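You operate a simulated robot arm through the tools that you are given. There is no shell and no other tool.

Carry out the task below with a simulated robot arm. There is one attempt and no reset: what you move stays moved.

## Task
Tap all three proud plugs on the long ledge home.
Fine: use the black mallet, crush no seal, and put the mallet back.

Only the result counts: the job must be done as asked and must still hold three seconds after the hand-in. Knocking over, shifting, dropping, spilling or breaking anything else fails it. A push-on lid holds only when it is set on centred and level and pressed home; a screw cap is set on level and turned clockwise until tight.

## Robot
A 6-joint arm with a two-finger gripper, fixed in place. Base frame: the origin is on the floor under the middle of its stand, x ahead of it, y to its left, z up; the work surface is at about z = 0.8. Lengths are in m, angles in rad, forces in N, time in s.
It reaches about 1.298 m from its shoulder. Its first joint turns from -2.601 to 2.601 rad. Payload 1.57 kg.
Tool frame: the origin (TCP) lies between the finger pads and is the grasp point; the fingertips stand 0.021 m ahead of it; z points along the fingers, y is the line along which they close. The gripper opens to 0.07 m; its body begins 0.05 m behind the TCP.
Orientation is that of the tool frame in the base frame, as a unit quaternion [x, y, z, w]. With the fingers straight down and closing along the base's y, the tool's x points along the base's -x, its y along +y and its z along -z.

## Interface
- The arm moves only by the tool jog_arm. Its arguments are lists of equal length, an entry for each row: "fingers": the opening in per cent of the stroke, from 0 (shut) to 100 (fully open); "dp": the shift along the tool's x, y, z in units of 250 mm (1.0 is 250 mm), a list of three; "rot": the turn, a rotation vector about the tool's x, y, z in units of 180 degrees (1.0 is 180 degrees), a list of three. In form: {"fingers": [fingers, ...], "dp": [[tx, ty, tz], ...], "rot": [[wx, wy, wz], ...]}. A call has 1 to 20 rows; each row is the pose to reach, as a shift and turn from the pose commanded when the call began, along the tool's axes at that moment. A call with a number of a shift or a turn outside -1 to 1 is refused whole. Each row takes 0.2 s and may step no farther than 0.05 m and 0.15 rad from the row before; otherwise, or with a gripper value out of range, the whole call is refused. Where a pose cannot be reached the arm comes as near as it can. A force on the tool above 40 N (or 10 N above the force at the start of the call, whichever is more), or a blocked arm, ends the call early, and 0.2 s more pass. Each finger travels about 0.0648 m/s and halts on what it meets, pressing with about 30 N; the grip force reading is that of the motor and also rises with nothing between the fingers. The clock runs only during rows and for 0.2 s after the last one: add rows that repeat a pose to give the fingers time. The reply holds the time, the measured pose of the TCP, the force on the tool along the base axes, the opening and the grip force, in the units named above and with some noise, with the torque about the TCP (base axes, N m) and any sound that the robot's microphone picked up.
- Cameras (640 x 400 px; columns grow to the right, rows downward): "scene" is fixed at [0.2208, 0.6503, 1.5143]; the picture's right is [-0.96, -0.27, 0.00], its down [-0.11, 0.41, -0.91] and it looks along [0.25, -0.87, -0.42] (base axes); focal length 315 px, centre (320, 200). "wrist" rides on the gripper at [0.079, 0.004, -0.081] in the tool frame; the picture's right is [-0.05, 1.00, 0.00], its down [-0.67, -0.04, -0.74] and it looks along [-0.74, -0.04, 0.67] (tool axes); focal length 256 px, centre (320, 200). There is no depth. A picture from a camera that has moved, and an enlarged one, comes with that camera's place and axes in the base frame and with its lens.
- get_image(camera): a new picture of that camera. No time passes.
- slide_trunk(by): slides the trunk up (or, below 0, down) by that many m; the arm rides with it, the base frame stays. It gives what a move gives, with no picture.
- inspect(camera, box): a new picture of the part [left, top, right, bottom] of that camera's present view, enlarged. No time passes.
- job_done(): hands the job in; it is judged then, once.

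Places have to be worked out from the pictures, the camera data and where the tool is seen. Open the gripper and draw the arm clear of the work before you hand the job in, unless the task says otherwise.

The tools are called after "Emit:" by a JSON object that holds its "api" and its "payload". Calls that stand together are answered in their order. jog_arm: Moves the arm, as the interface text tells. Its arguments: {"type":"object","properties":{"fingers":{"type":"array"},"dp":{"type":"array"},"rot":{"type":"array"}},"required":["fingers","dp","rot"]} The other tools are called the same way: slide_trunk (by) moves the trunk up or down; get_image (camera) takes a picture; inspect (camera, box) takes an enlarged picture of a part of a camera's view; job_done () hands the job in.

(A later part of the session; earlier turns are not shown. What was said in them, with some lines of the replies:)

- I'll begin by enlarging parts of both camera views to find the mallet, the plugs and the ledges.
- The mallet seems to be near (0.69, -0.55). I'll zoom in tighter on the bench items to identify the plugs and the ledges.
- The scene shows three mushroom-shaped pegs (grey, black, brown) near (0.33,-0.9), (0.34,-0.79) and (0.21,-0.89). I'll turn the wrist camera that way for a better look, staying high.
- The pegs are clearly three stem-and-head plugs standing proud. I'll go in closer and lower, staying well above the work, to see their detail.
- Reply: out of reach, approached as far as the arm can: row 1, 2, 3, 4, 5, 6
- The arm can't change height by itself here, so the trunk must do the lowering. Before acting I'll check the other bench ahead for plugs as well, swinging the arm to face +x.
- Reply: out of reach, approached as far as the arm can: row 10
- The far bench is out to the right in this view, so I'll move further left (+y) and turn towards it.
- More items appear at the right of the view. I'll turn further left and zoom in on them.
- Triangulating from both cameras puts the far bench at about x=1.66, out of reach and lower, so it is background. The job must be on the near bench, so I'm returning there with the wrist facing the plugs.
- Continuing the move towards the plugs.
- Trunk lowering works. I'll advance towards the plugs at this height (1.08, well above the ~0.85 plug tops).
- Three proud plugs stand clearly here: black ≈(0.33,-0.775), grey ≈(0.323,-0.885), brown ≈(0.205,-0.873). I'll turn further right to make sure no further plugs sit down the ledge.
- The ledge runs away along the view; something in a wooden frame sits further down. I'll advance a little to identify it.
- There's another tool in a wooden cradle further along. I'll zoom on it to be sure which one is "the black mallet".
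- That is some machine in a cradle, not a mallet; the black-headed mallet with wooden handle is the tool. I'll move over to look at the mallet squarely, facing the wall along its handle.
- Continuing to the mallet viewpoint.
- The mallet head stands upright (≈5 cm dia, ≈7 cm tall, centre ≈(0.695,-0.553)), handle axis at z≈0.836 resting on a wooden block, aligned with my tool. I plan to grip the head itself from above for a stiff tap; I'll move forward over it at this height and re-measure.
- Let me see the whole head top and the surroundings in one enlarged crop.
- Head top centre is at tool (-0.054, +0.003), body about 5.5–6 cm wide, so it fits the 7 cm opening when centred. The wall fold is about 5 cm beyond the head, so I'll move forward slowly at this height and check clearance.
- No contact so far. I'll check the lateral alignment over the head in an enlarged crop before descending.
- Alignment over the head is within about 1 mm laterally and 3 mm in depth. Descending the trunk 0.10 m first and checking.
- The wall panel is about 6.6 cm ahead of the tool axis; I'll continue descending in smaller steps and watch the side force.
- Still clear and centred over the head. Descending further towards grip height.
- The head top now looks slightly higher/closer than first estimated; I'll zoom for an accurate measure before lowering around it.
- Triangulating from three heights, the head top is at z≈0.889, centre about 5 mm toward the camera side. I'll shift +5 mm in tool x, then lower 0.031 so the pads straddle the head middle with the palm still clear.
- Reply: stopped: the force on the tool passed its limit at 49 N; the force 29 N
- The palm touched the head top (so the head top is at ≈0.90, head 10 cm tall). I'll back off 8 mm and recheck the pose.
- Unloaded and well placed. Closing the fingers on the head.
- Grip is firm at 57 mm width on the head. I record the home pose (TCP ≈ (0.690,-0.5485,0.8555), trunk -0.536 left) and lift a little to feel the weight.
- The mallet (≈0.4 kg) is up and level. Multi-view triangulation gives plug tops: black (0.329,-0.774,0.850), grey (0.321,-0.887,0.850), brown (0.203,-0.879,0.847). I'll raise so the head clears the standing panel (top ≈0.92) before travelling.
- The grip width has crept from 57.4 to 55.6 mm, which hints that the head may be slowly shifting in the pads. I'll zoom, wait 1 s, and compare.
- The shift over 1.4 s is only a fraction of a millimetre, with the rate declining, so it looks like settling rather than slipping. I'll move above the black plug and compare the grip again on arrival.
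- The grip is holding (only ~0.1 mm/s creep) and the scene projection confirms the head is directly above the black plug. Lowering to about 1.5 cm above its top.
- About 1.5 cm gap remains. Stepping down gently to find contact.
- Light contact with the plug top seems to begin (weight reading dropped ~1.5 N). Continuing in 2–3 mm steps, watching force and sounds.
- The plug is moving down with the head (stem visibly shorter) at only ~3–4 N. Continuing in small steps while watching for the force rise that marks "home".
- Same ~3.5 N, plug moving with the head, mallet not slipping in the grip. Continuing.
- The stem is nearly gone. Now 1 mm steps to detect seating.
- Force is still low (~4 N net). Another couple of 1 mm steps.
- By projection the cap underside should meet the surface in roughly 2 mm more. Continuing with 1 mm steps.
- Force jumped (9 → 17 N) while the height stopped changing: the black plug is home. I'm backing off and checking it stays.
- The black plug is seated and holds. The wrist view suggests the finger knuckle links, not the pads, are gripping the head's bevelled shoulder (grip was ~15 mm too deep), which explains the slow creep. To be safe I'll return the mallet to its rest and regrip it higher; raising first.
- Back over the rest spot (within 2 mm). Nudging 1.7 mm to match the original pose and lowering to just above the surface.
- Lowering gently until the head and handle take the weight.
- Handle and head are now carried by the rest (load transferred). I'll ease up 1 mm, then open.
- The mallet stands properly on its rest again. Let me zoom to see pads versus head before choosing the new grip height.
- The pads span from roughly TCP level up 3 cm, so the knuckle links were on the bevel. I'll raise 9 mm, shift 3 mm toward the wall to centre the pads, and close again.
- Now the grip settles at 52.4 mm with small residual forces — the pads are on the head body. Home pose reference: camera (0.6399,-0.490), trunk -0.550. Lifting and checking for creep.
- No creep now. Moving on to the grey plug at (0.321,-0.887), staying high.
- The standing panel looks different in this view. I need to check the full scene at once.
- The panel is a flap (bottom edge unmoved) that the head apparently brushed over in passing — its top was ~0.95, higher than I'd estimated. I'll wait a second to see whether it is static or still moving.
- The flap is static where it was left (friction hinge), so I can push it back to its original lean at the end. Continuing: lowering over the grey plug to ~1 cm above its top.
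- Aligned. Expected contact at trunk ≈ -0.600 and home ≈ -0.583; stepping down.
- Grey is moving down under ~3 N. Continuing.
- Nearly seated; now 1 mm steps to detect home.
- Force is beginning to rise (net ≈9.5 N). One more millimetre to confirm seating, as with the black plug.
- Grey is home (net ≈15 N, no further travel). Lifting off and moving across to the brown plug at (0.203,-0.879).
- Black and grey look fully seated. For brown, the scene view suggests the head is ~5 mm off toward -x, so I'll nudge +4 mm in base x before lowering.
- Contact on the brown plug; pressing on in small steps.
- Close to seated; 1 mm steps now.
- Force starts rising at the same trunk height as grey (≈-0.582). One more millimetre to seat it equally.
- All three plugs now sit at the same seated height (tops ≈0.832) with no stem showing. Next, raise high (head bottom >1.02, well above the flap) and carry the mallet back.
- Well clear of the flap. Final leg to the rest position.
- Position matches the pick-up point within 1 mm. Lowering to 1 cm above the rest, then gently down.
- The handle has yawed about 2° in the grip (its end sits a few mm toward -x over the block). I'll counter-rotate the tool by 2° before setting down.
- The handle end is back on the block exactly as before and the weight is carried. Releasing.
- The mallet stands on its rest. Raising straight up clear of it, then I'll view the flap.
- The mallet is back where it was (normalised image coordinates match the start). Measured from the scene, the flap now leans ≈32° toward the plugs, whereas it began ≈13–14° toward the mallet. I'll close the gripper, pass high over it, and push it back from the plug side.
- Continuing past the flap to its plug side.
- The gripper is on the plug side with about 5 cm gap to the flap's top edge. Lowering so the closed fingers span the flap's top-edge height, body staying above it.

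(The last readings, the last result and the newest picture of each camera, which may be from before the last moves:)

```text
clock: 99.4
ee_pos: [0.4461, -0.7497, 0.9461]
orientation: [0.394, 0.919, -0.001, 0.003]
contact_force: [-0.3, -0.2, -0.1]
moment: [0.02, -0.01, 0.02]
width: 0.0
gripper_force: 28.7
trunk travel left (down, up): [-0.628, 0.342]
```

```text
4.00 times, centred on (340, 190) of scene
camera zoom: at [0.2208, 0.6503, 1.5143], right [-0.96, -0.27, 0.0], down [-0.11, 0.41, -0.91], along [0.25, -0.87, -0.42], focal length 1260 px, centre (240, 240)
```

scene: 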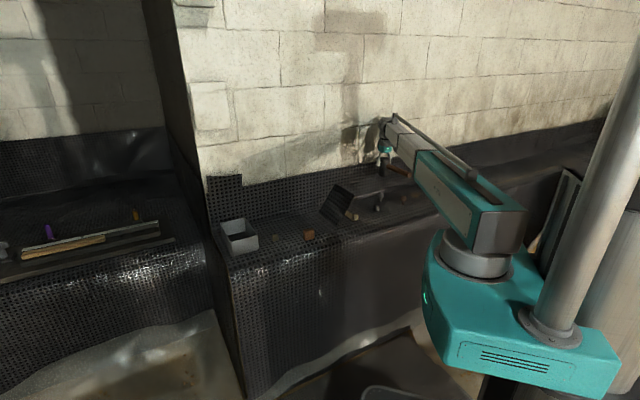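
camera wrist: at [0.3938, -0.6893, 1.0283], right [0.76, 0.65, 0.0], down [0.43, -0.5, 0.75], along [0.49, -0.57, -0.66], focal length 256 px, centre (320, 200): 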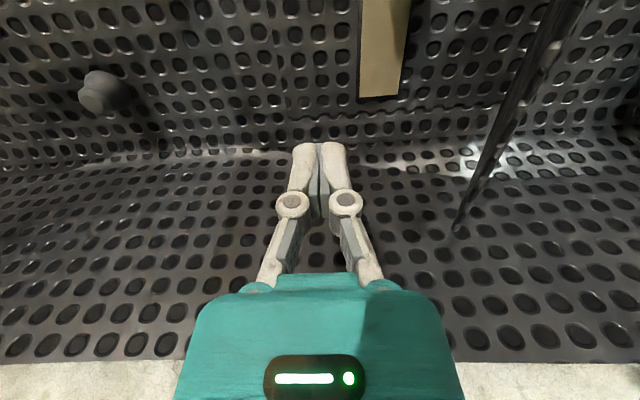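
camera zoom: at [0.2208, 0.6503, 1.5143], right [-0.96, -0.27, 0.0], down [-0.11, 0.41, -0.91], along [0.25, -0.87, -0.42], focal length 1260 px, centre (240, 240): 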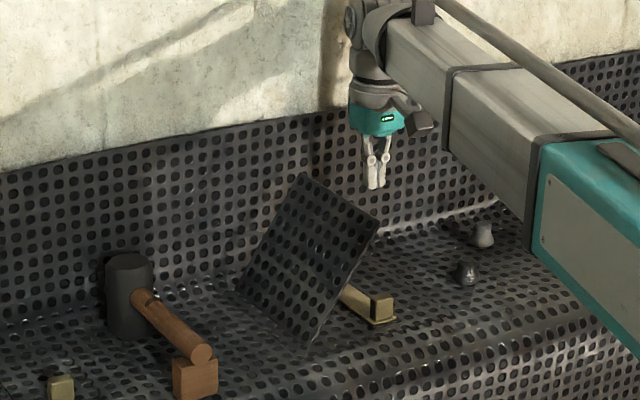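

The flap is edge-on in the wrist view. Pushing slowly along tool +y to bring the flap back up toward vertical.

Emit:
{"api": "jog_arm", "payload": {"fingers": [0, 0, 0, 0, 0, 0, 0, 0, 0, 0, 0], "dp": [[0, 0.04, 0], [0, 0.08, 0], [0, 0.12, 0], [0, 0.16, 0], [0, 0.2, 0], [0, 0.24, 0], [0, 0.28, 0], [0, 0.32, 0], [0, 0.36, 0], [0, 0.4, 0], [0, 0.42, 0]], "rot": [[0, 0, 0], [0, 0, 0], [0, 0, 0], [0, 0, 0], [0, 0, 0], [0, 0, 0], [0, 0, 0], [0, 0, 0], [0, 0, 0], [0, 0, 0], [0, 0, 0]]}}

Emit:
{"api": "get_image", "payload": {"camera": "wrist"}}

Emit:
{"api": "inspect", "payload": {"camera": "scene", "box": [290, 140, 390, 240]}}

```text
clock: 101.8
ee_pos: [0.5214, -0.6781, 0.9464]
orientation: [0.395, 0.919, -0.001, 0.002]
contact_force: [0.5, -0.6, 0.6]
moment: [-0.03, 0.0, -0.02]
width: 0.0
gripper_force: 28.9
trunk travel left (down, up): [-0.628, 0.342]
```

```text
taken
camera wrist: at [0.4699, -0.6177, 1.0282], right [0.76, 0.65, 0.0], down [0.43, -0.51, 0.75], along [0.49, -0.57, -0.66], focal length 256 px, centre (320, 200)
```

wrist: 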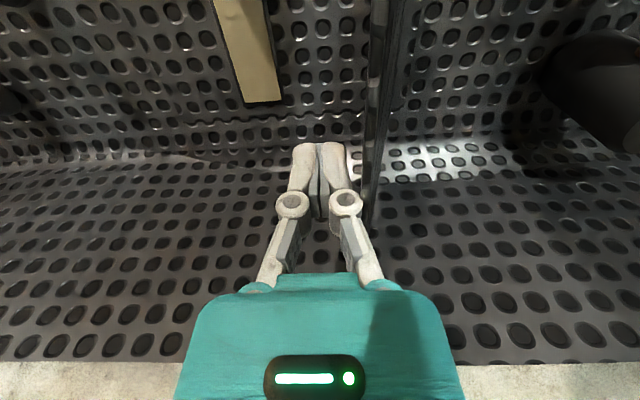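

```text
4.00 times, centred on (340, 190) of scene
camera zoom: at [0.2208, 0.6503, 1.5143], right [-0.96, -0.27, 0.0], down [-0.11, 0.41, -0.91], along [0.25, -0.87, -0.42], focal length 1260 px, centre (240, 240)
```

zoom: 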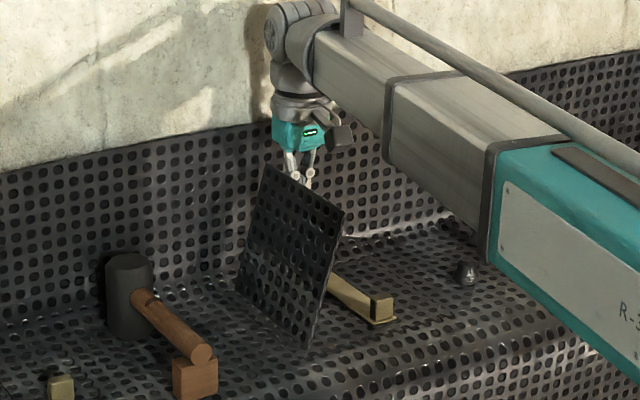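

The flap is now at about 16° and following the finger. Continuing slowly toward its original lean.

Emit:
{"api": "jog_arm", "payload": {"fingers": [0, 0, 0, 0, 0], "dp": [[0, 0.04, 0], [0, 0.08, 0], [0, 0.12, 0], [0, 0.16, 0], [0, 0.18, 0]], "rot": [[0, 0, 0], [0, 0, 0], [0, 0, 0], [0, 0, 0], [0, 0, 0]]}}

Emit:
{"api": "get_image", "payload": {"camera": "wrist"}}

Emit:
{"api": "inspect", "payload": {"camera": "scene", "box": [290, 140, 390, 240]}}

```text
clock: 103.0
ee_pos: [0.5549, -0.6456, 0.9471]
orientation: [0.396, 0.918, 0.0, 0.002]
contact_force: [0.1, 0.2, 0.0]
moment: [0.0, 0.0, -0.01]
width: 0.0
gripper_force: 28.7
trunk travel left (down, up): [-0.628, 0.342]
```

```text
taken
camera wrist: at [0.5029, -0.5854, 1.0282], right [0.76, 0.65, 0.0], down [0.43, -0.51, 0.75], along [0.49, -0.57, -0.66], focal length 256 px, centre (320, 200)
```

wrist: 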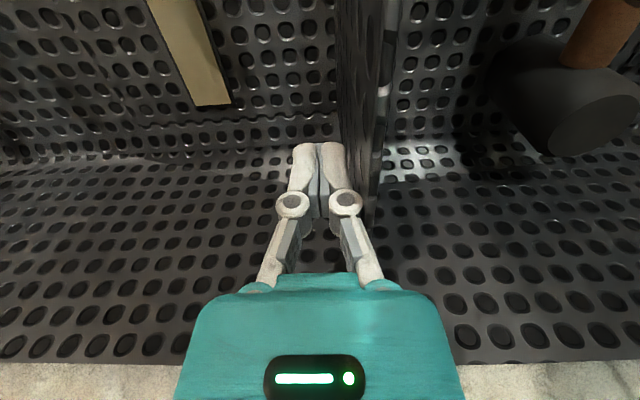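

```text
4.00 times, centred on (340, 190) of scene
camera zoom: at [0.2208, 0.6503, 1.5143], right [-0.96, -0.27, 0.0], down [-0.11, 0.41, -0.91], along [0.25, -0.87, -0.42], focal length 1260 px, centre (240, 240)
```

zoom: 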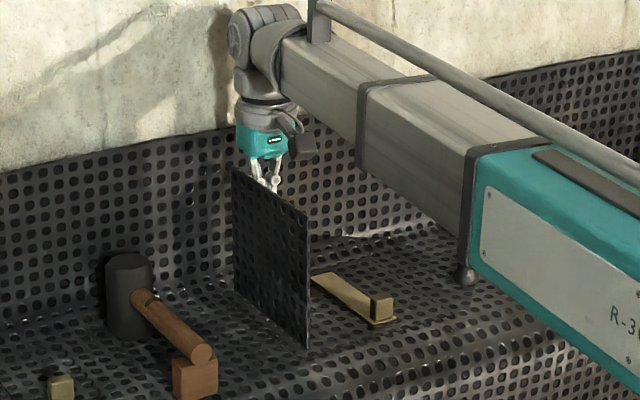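

Near vertical now. The original image had the top-far corner at x≈207 and top-near at ≈278 in this crop (now 233 and 308). Continuing carefully.

Emit:
{"api": "jog_arm", "payload": {"fingers": [0, 0, 0, 0], "dp": [[0, 0.02, 0], [0, 0.04, 0], [0, 0.06, 0], [0, 0.072, 0]], "rot": [[0, 0, 0], [0, 0, 0], [0, 0, 0], [0, 0, 0]]}}

Emit:
{"api": "inspect", "payload": {"camera": "scene", "box": [290, 140, 390, 240]}}

Emit:
{"api": "get_image", "payload": {"camera": "wrist"}}

```text
clock: 104.0
ee_pos: [0.5666, -0.6339, 0.9462]
orientation: [0.394, 0.919, -0.001, 0.003]
contact_force: [0.5, -0.1, -0.2]
moment: [0.01, 0.0, -0.02]
width: 0.0001
gripper_force: 28.6
trunk travel left (down, up): [-0.628, 0.342]
```

```text
4.00 times, centred on (340, 190) of scene
camera zoom: at [0.2208, 0.6503, 1.5143], right [-0.96, -0.27, 0.0], down [-0.11, 0.41, -0.91], along [0.25, -0.87, -0.42], focal length 1260 px, centre (240, 240)
```

zoom: 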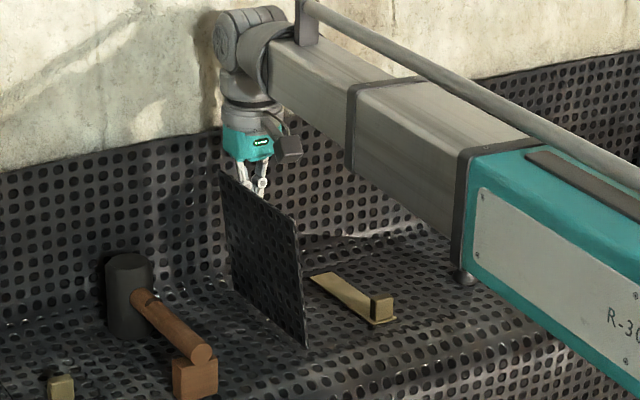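

```text
taken
camera wrist: at [0.5156, -0.5735, 1.0282], right [0.76, 0.65, 0.0], down [0.43, -0.51, 0.75], along [0.49, -0.57, -0.66], focal length 256 px, centre (320, 200)
```

wrist: 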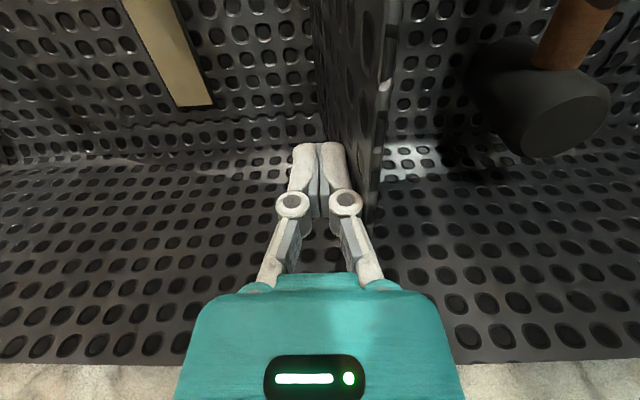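

Closer: top-far at x≈221 (target ≈206), top-near ≈297 (target ≈277). Pushing another 16 mm slowly.

Emit:
{"api": "jog_arm", "payload": {"fingers": [0, 0, 0, 0], "dp": [[0, 0.016, 0], [0, 0.032, 0], [0, 0.048, 0], [0, 0.064, 0]], "rot": [[0, 0, 0], [0, 0, 0], [0, 0, 0], [0, 0, 0]]}}

Emit:
{"api": "inspect", "payload": {"camera": "scene", "box": [290, 140, 390, 240]}}

Emit:
{"api": "inspect", "payload": {"camera": "scene", "box": [300, 175, 350, 235]}}

```text
clock: 105.0
ee_pos: [0.5784, -0.6222, 0.9458]
orientation: [0.395, 0.919, -0.002, 0.003]
contact_force: [-0.8, -0.7, 0.1]
moment: [0.0, 0.01, 0.01]
width: 0.0
gripper_force: 28.8
trunk travel left (down, up): [-0.628, 0.342]
```

```text
4.00 times, centred on (340, 190) of scene
camera zoom: at [0.2208, 0.6503, 1.5143], right [-0.96, -0.27, 0.0], down [-0.11, 0.41, -0.91], along [0.25, -0.87, -0.42], focal length 1260 px, centre (240, 240)
```

zoom: 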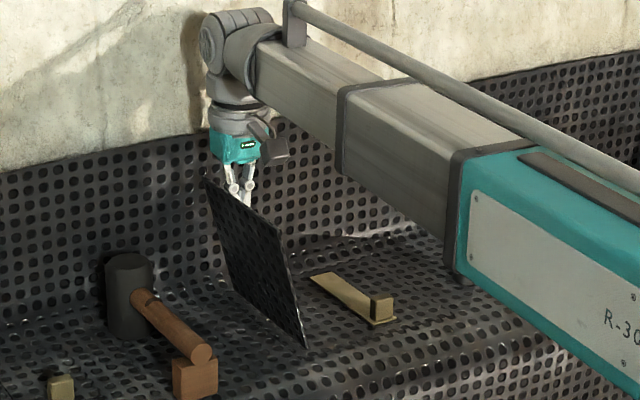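

```text
6.67 times, centred on (325, 205) of scene
camera zoom: at [0.2208, 0.6503, 1.5143], right [-0.96, -0.27, 0.0], down [-0.11, 0.41, -0.91], along [0.25, -0.87, -0.42], focal length 2099 px, centre (287, 167)
```

zoom: 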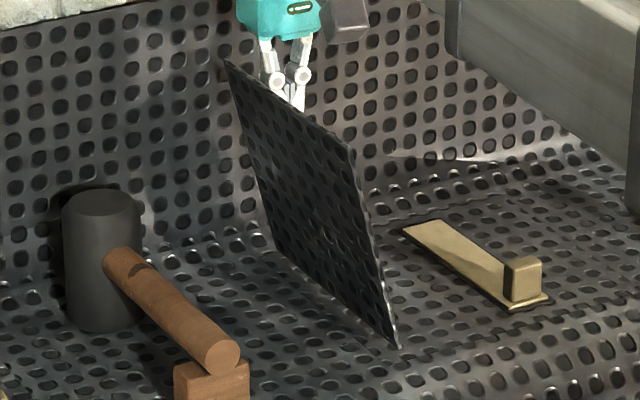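

The flap's corners now match the original to about 1 px (top-far ≈(310.8,184) vs (311.6,184.5); top-near ≈(329.8,197) vs (329.2,196)). Backing the fingers away and rechecking with the same crop as at the start.

Emit:
{"api": "jog_arm", "payload": {"fingers": [0, 0, 0, 0, 0, 0], "dp": [[0, -0.04, 0], [0, -0.1, 0], [0, -0.2, 0], [0, -0.32, 0], [0, -0.46, 0], [0, -0.6, 0]], "rot": [[0, 0, 0], [0, 0, 0], [0, 0, 0], [0, 0, 0], [0, 0, 0], [0, 0, 0]]}}

Emit:
{"api": "slide_trunk", "payload": {"by": 0.16}}

Emit:
{"api": "inspect", "payload": {"camera": "scene", "box": [200, 140, 460, 300]}}

Emit:
{"api": "inspect", "payload": {"camera": "scene", "box": [200, 190, 344, 280]}}

```text
clock: 106.4
ee_pos: [0.4706, -0.7282, 0.9468]
orientation: [0.394, 0.919, -0.001, 0.002]
contact_force: [0.0, 0.8, 0.0]
moment: [0.0, -0.01, -0.01]
width: 0.0
gripper_force: 28.1
trunk travel left (down, up): [-0.628, 0.342]
```

```text
clock: 108.2
ee_pos: [0.4703, -0.7286, 1.1058]
orientation: [0.394, 0.919, -0.001, 0.002]
contact_force: [0.3, 0.3, 0.3]
moment: [0.0, -0.01, 0.0]
width: 0.0
gripper_force: 28.6
trunk travel left (down, up): [-0.788, 0.182]
```

```text
2.46 times, centred on (330, 220) of scene
camera zoom: at [0.2208, 0.6503, 1.5143], right [-0.96, -0.27, 0.0], down [-0.11, 0.41, -0.91], along [0.25, -0.87, -0.42], focal length 775 px, centre (295, 151)
```

zoom: 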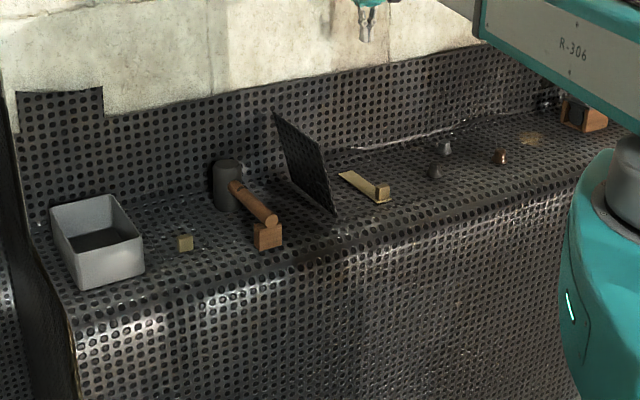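

```text
4.44 times, centred on (272, 235) of scene
camera zoom: at [0.2208, 0.6503, 1.5143], right [-0.96, -0.27, 0.0], down [-0.11, 0.41, -0.91], along [0.25, -0.87, -0.42], focal length 1400 px, centre (533, 44)
```

zoom: 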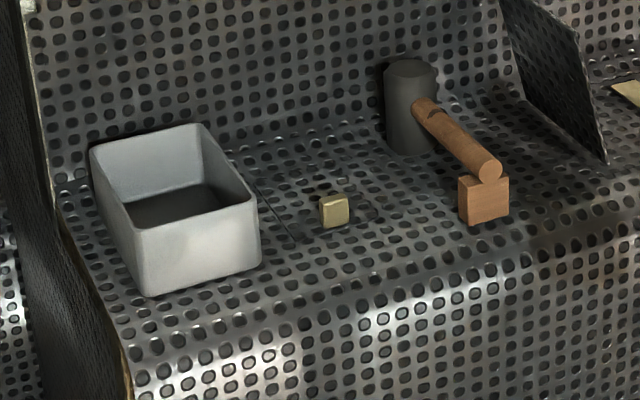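

The whole scene now matches the initial picture — mallet, block, flap, box and cube all in place. Let me check the plugs closely.

Emit:
{"api": "inspect", "payload": {"camera": "scene", "box": [330, 170, 450, 245]}}

Emit:
{"api": "inspect", "payload": {"camera": "scene", "box": [362, 188, 412, 219]}}

Emit:
{"api": "get_image", "payload": {"camera": "wrist"}}

```text
5.33 times, centred on (390, 208) of scene
camera zoom: at [0.2208, 0.6503, 1.5143], right [-0.96, -0.27, 0.0], down [-0.11, 0.41, -0.91], along [0.25, -0.87, -0.42], focal length 1680 px, centre (-53, 160)
```

zoom: 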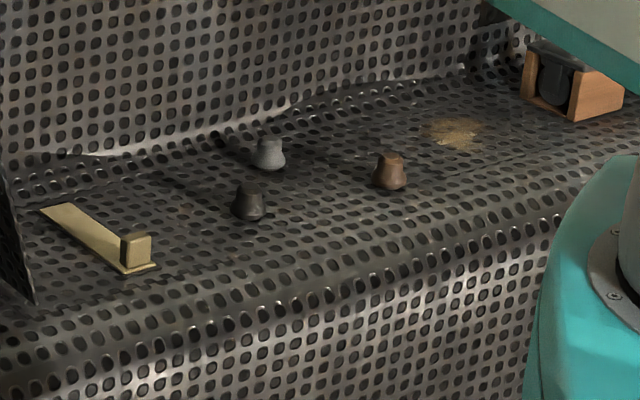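

```text
12.80 times, centred on (387, 204) of scene
camera zoom: at [0.2208, 0.6503, 1.5143], right [-0.96, -0.27, 0.0], down [-0.11, 0.41, -0.91], along [0.25, -0.87, -0.42], focal length 4031 px, centre (-538, 155)
```

zoom: 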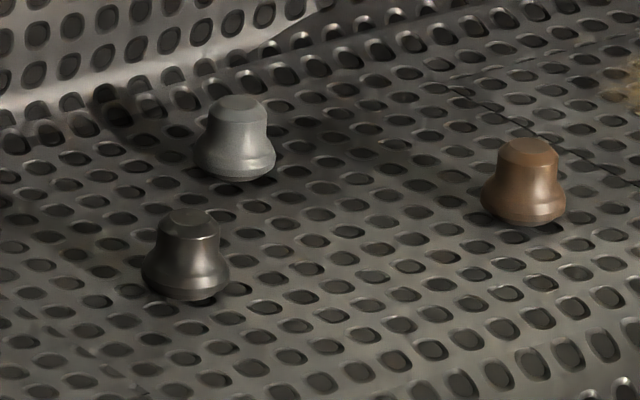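

```text
taken
camera wrist: at [0.4183, -0.6667, 1.1882], right [0.76, 0.65, 0.0], down [0.43, -0.51, 0.75], along [0.49, -0.57, -0.66], focal length 256 px, centre (320, 200)
```

wrist: 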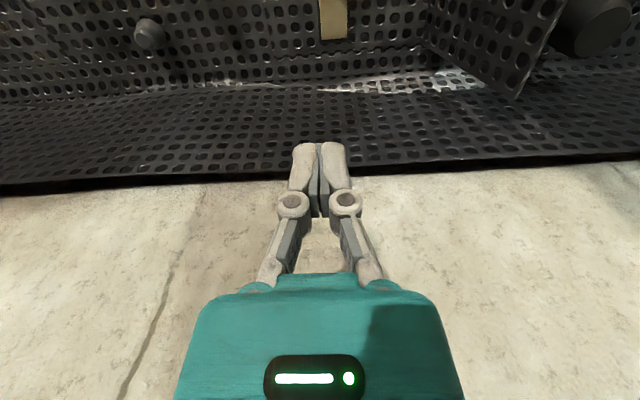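

All three sit equally with no stem showing. For certainty I'll view them from low in front of the ledge (arm off the bench), opening the gripper on the way.

Emit:
{"api": "jog_arm", "payload": {"fingers": [0, 0, 0, 0, 20, 50, 80, 100, 100], "dp": [[0.11, -0.1, 0], [0.22, -0.2, 0], [0.34, -0.31, 0], [0.46, -0.42, 0], [0.58, -0.53, 0], [0.7, -0.64, 0], [0.82, -0.75, 0], [0.92, -0.84, 0], [0.96, -0.87, 0]], "rot": [[0, 0, 0], [0, 0, 0], [0, 0, 0], [0, 0, 0], [0, 0, 0], [0, 0, 0], [0, 0, 0], [0, 0, 0], [0, 0, 0]]}}

Emit:
{"api": "slide_trunk", "payload": {"by": -0.15}}

Emit:
{"api": "get_image", "payload": {"camera": "wrist"}}

Emit:
{"api": "inspect", "payload": {"camera": "wrist", "box": [200, 100, 440, 250]}}

```text
clock: 110.2
ee_pos: [0.1472, -0.7021, 1.1065]
orientation: [0.394, 0.919, -0.001, 0.002]
contact_force: [-0.6, 0.7, -0.2]
moment: [-0.04, 0.01, 0.01]
width: 0.0702
gripper_force: 0.1
out of reach, approached as far as the arm can: row 8
trunk travel left (down, up): [-0.788, 0.182]
```

```text
clock: 112.0
ee_pos: [0.1481, -0.7024, 0.9553]
orientation: [0.394, 0.919, -0.001, 0.003]
contact_force: [-0.3, 0.3, 0.1]
moment: [-0.02, -0.01, 0.0]
width: 0.0699
gripper_force: 0.1
trunk travel left (down, up): [-0.638, 0.332]
```

```text
taken
camera wrist: at [0.096, -0.6417, 1.0383], right [0.76, 0.65, 0.0], down [0.43, -0.5, 0.75], along [0.49, -0.57, -0.66], focal length 256 px, centre (320, 200)
```

wrist: 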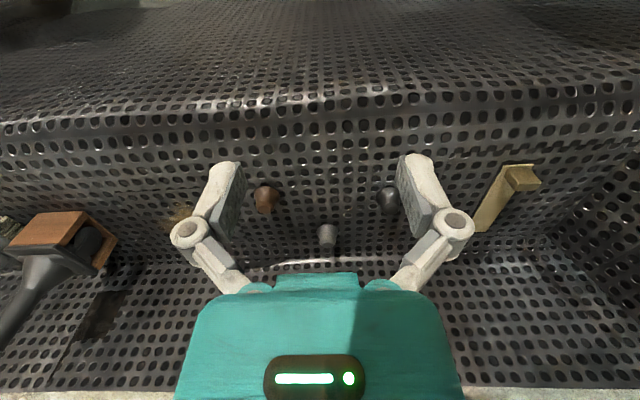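

```text
2.67 times, centred on (320, 175) of wrist
camera zoom: at [0.096, -0.6417, 1.0383], right [0.76, 0.65, 0.0], down [0.43, -0.5, 0.75], along [0.49, -0.57, -0.66], focal length 683 px, centre (320, 267)
```

zoom: 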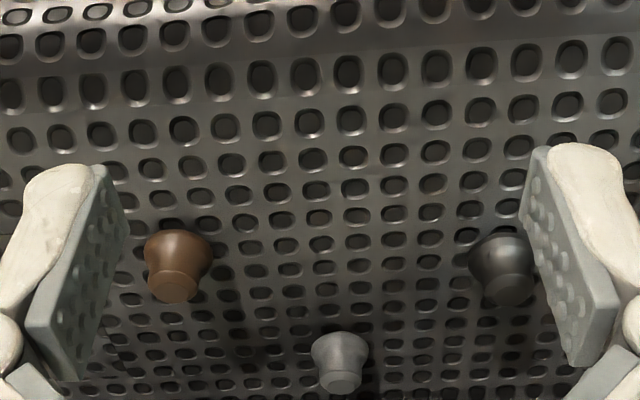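

Emit:
{"api": "inspect", "payload": {"camera": "wrist", "box": [240, 175, 300, 220]}}

Emit:
{"api": "inspect", "payload": {"camera": "wrist", "box": [300, 210, 360, 255]}}

Emit:
{"api": "inspect", "payload": {"camera": "wrist", "box": [360, 175, 420, 220]}}

```text
8.89 times, centred on (270, 198) of wrist
camera zoom: at [0.096, -0.6417, 1.0383], right [0.76, 0.65, 0.0], down [0.43, -0.5, 0.75], along [0.49, -0.57, -0.66], focal length 2276 px, centre (764, 222)
```

zoom: 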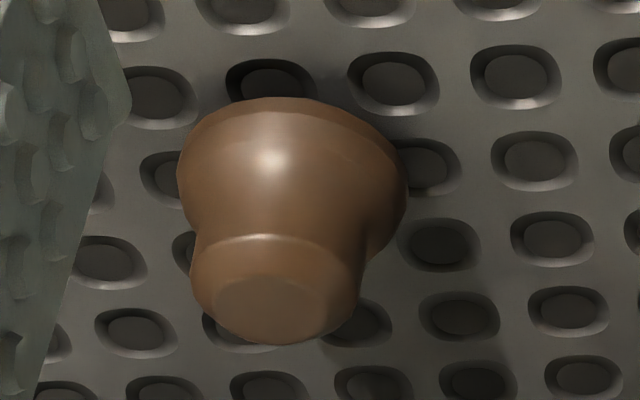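

```text
8.89 times, centred on (330, 232) of wrist
camera zoom: at [0.096, -0.6417, 1.0383], right [0.76, 0.65, 0.0], down [0.43, -0.5, 0.75], along [0.49, -0.57, -0.66], focal length 2276 px, centre (231, -89)
```

zoom: 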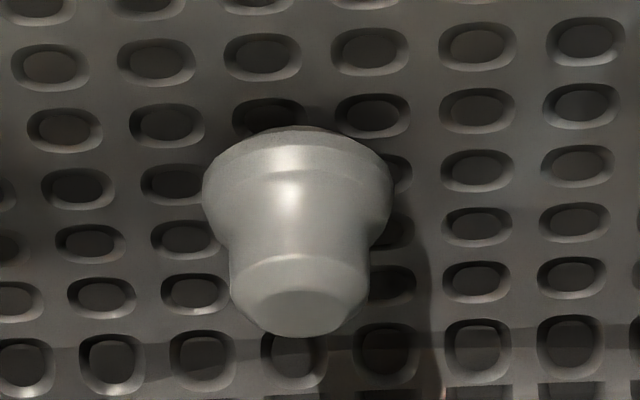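

```text
8.89 times, centred on (390, 198) of wrist
camera zoom: at [0.096, -0.6417, 1.0383], right [0.76, 0.65, 0.0], down [0.43, -0.5, 0.75], along [0.49, -0.57, -0.66], focal length 2276 px, centre (-302, 222)
```

zoom: 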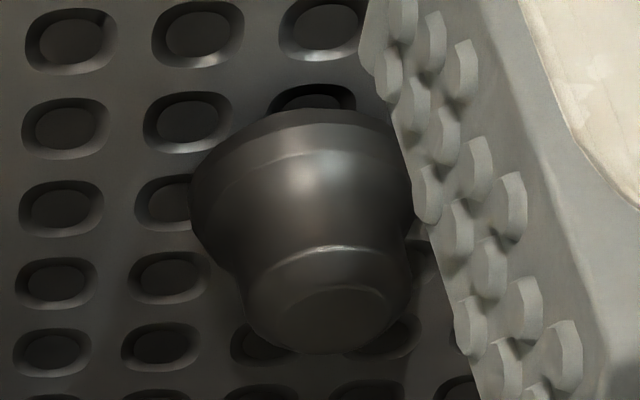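

All three plugs are flange-down on the ledge, equal in height, nothing else displaced. Raising the open gripper clear and doing a last check of the scene.

Emit:
{"api": "slide_trunk", "payload": {"by": 0.22}}

Emit:
{"api": "inspect", "payload": {"camera": "scene", "box": [200, 140, 460, 300]}}

```text
clock: 114.3
ee_pos: [0.1485, -0.7014, 1.1761]
orientation: [0.394, 0.919, -0.001, 0.003]
contact_force: [-0.2, -0.3, -0.8]
moment: [0.0, 0.0, 0.0]
width: 0.0701
gripper_force: 0.1
trunk travel left (down, up): [-0.858, 0.112]
```

```text
2.46 times, centred on (330, 220) of scene
camera zoom: at [0.2208, 0.6503, 1.5143], right [-0.96, -0.27, 0.0], down [-0.11, 0.41, -0.91], along [0.25, -0.87, -0.42], focal length 775 px, centre (295, 151)
```

zoom: 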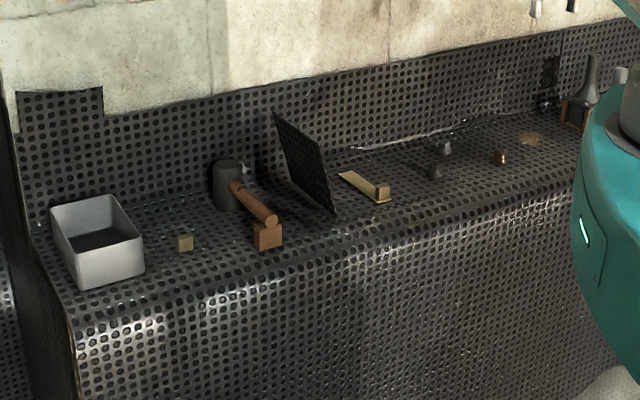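

The plugs are home, the mallet is on its rest, the flap is back at its starting lean, and the gripper is open and clear, so I'm handing in the job.

Emit:
{"api": "job_done", "payload": {}}

```text
The job is handed in.
```

All three plugs (black, grey and brown) are home, and the mallet is back on its rest. I have handed the job in but have not seen the verdict.

- **Plugs:** I pressed each one down with the face of the black mallet in small steps rather than striking it. I stopped when the force rose sharply and the plug stopped moving. That was about 15–21 N on each plug, and all three tops ended at the same height. I saw no sign of a crushed seal, but the seals themselves are not visible.
- **Mallet:** The head stands where it started, with the handle on the wooden block. I put it down once partway through to take a better grip.
- **Flap knocked:** Carrying the mallet to the second plug, I brushed the hinged flap beside the mallet and tipped it about 45° towards the plugs. I pushed it back with the closed gripper, and its corners now match the starting picture to about a pixel. If any disturbance of other objects counts against the job, this is the one to look at.

In the last picture nothing else on the bench had moved. The gripper is open and clear of the work.
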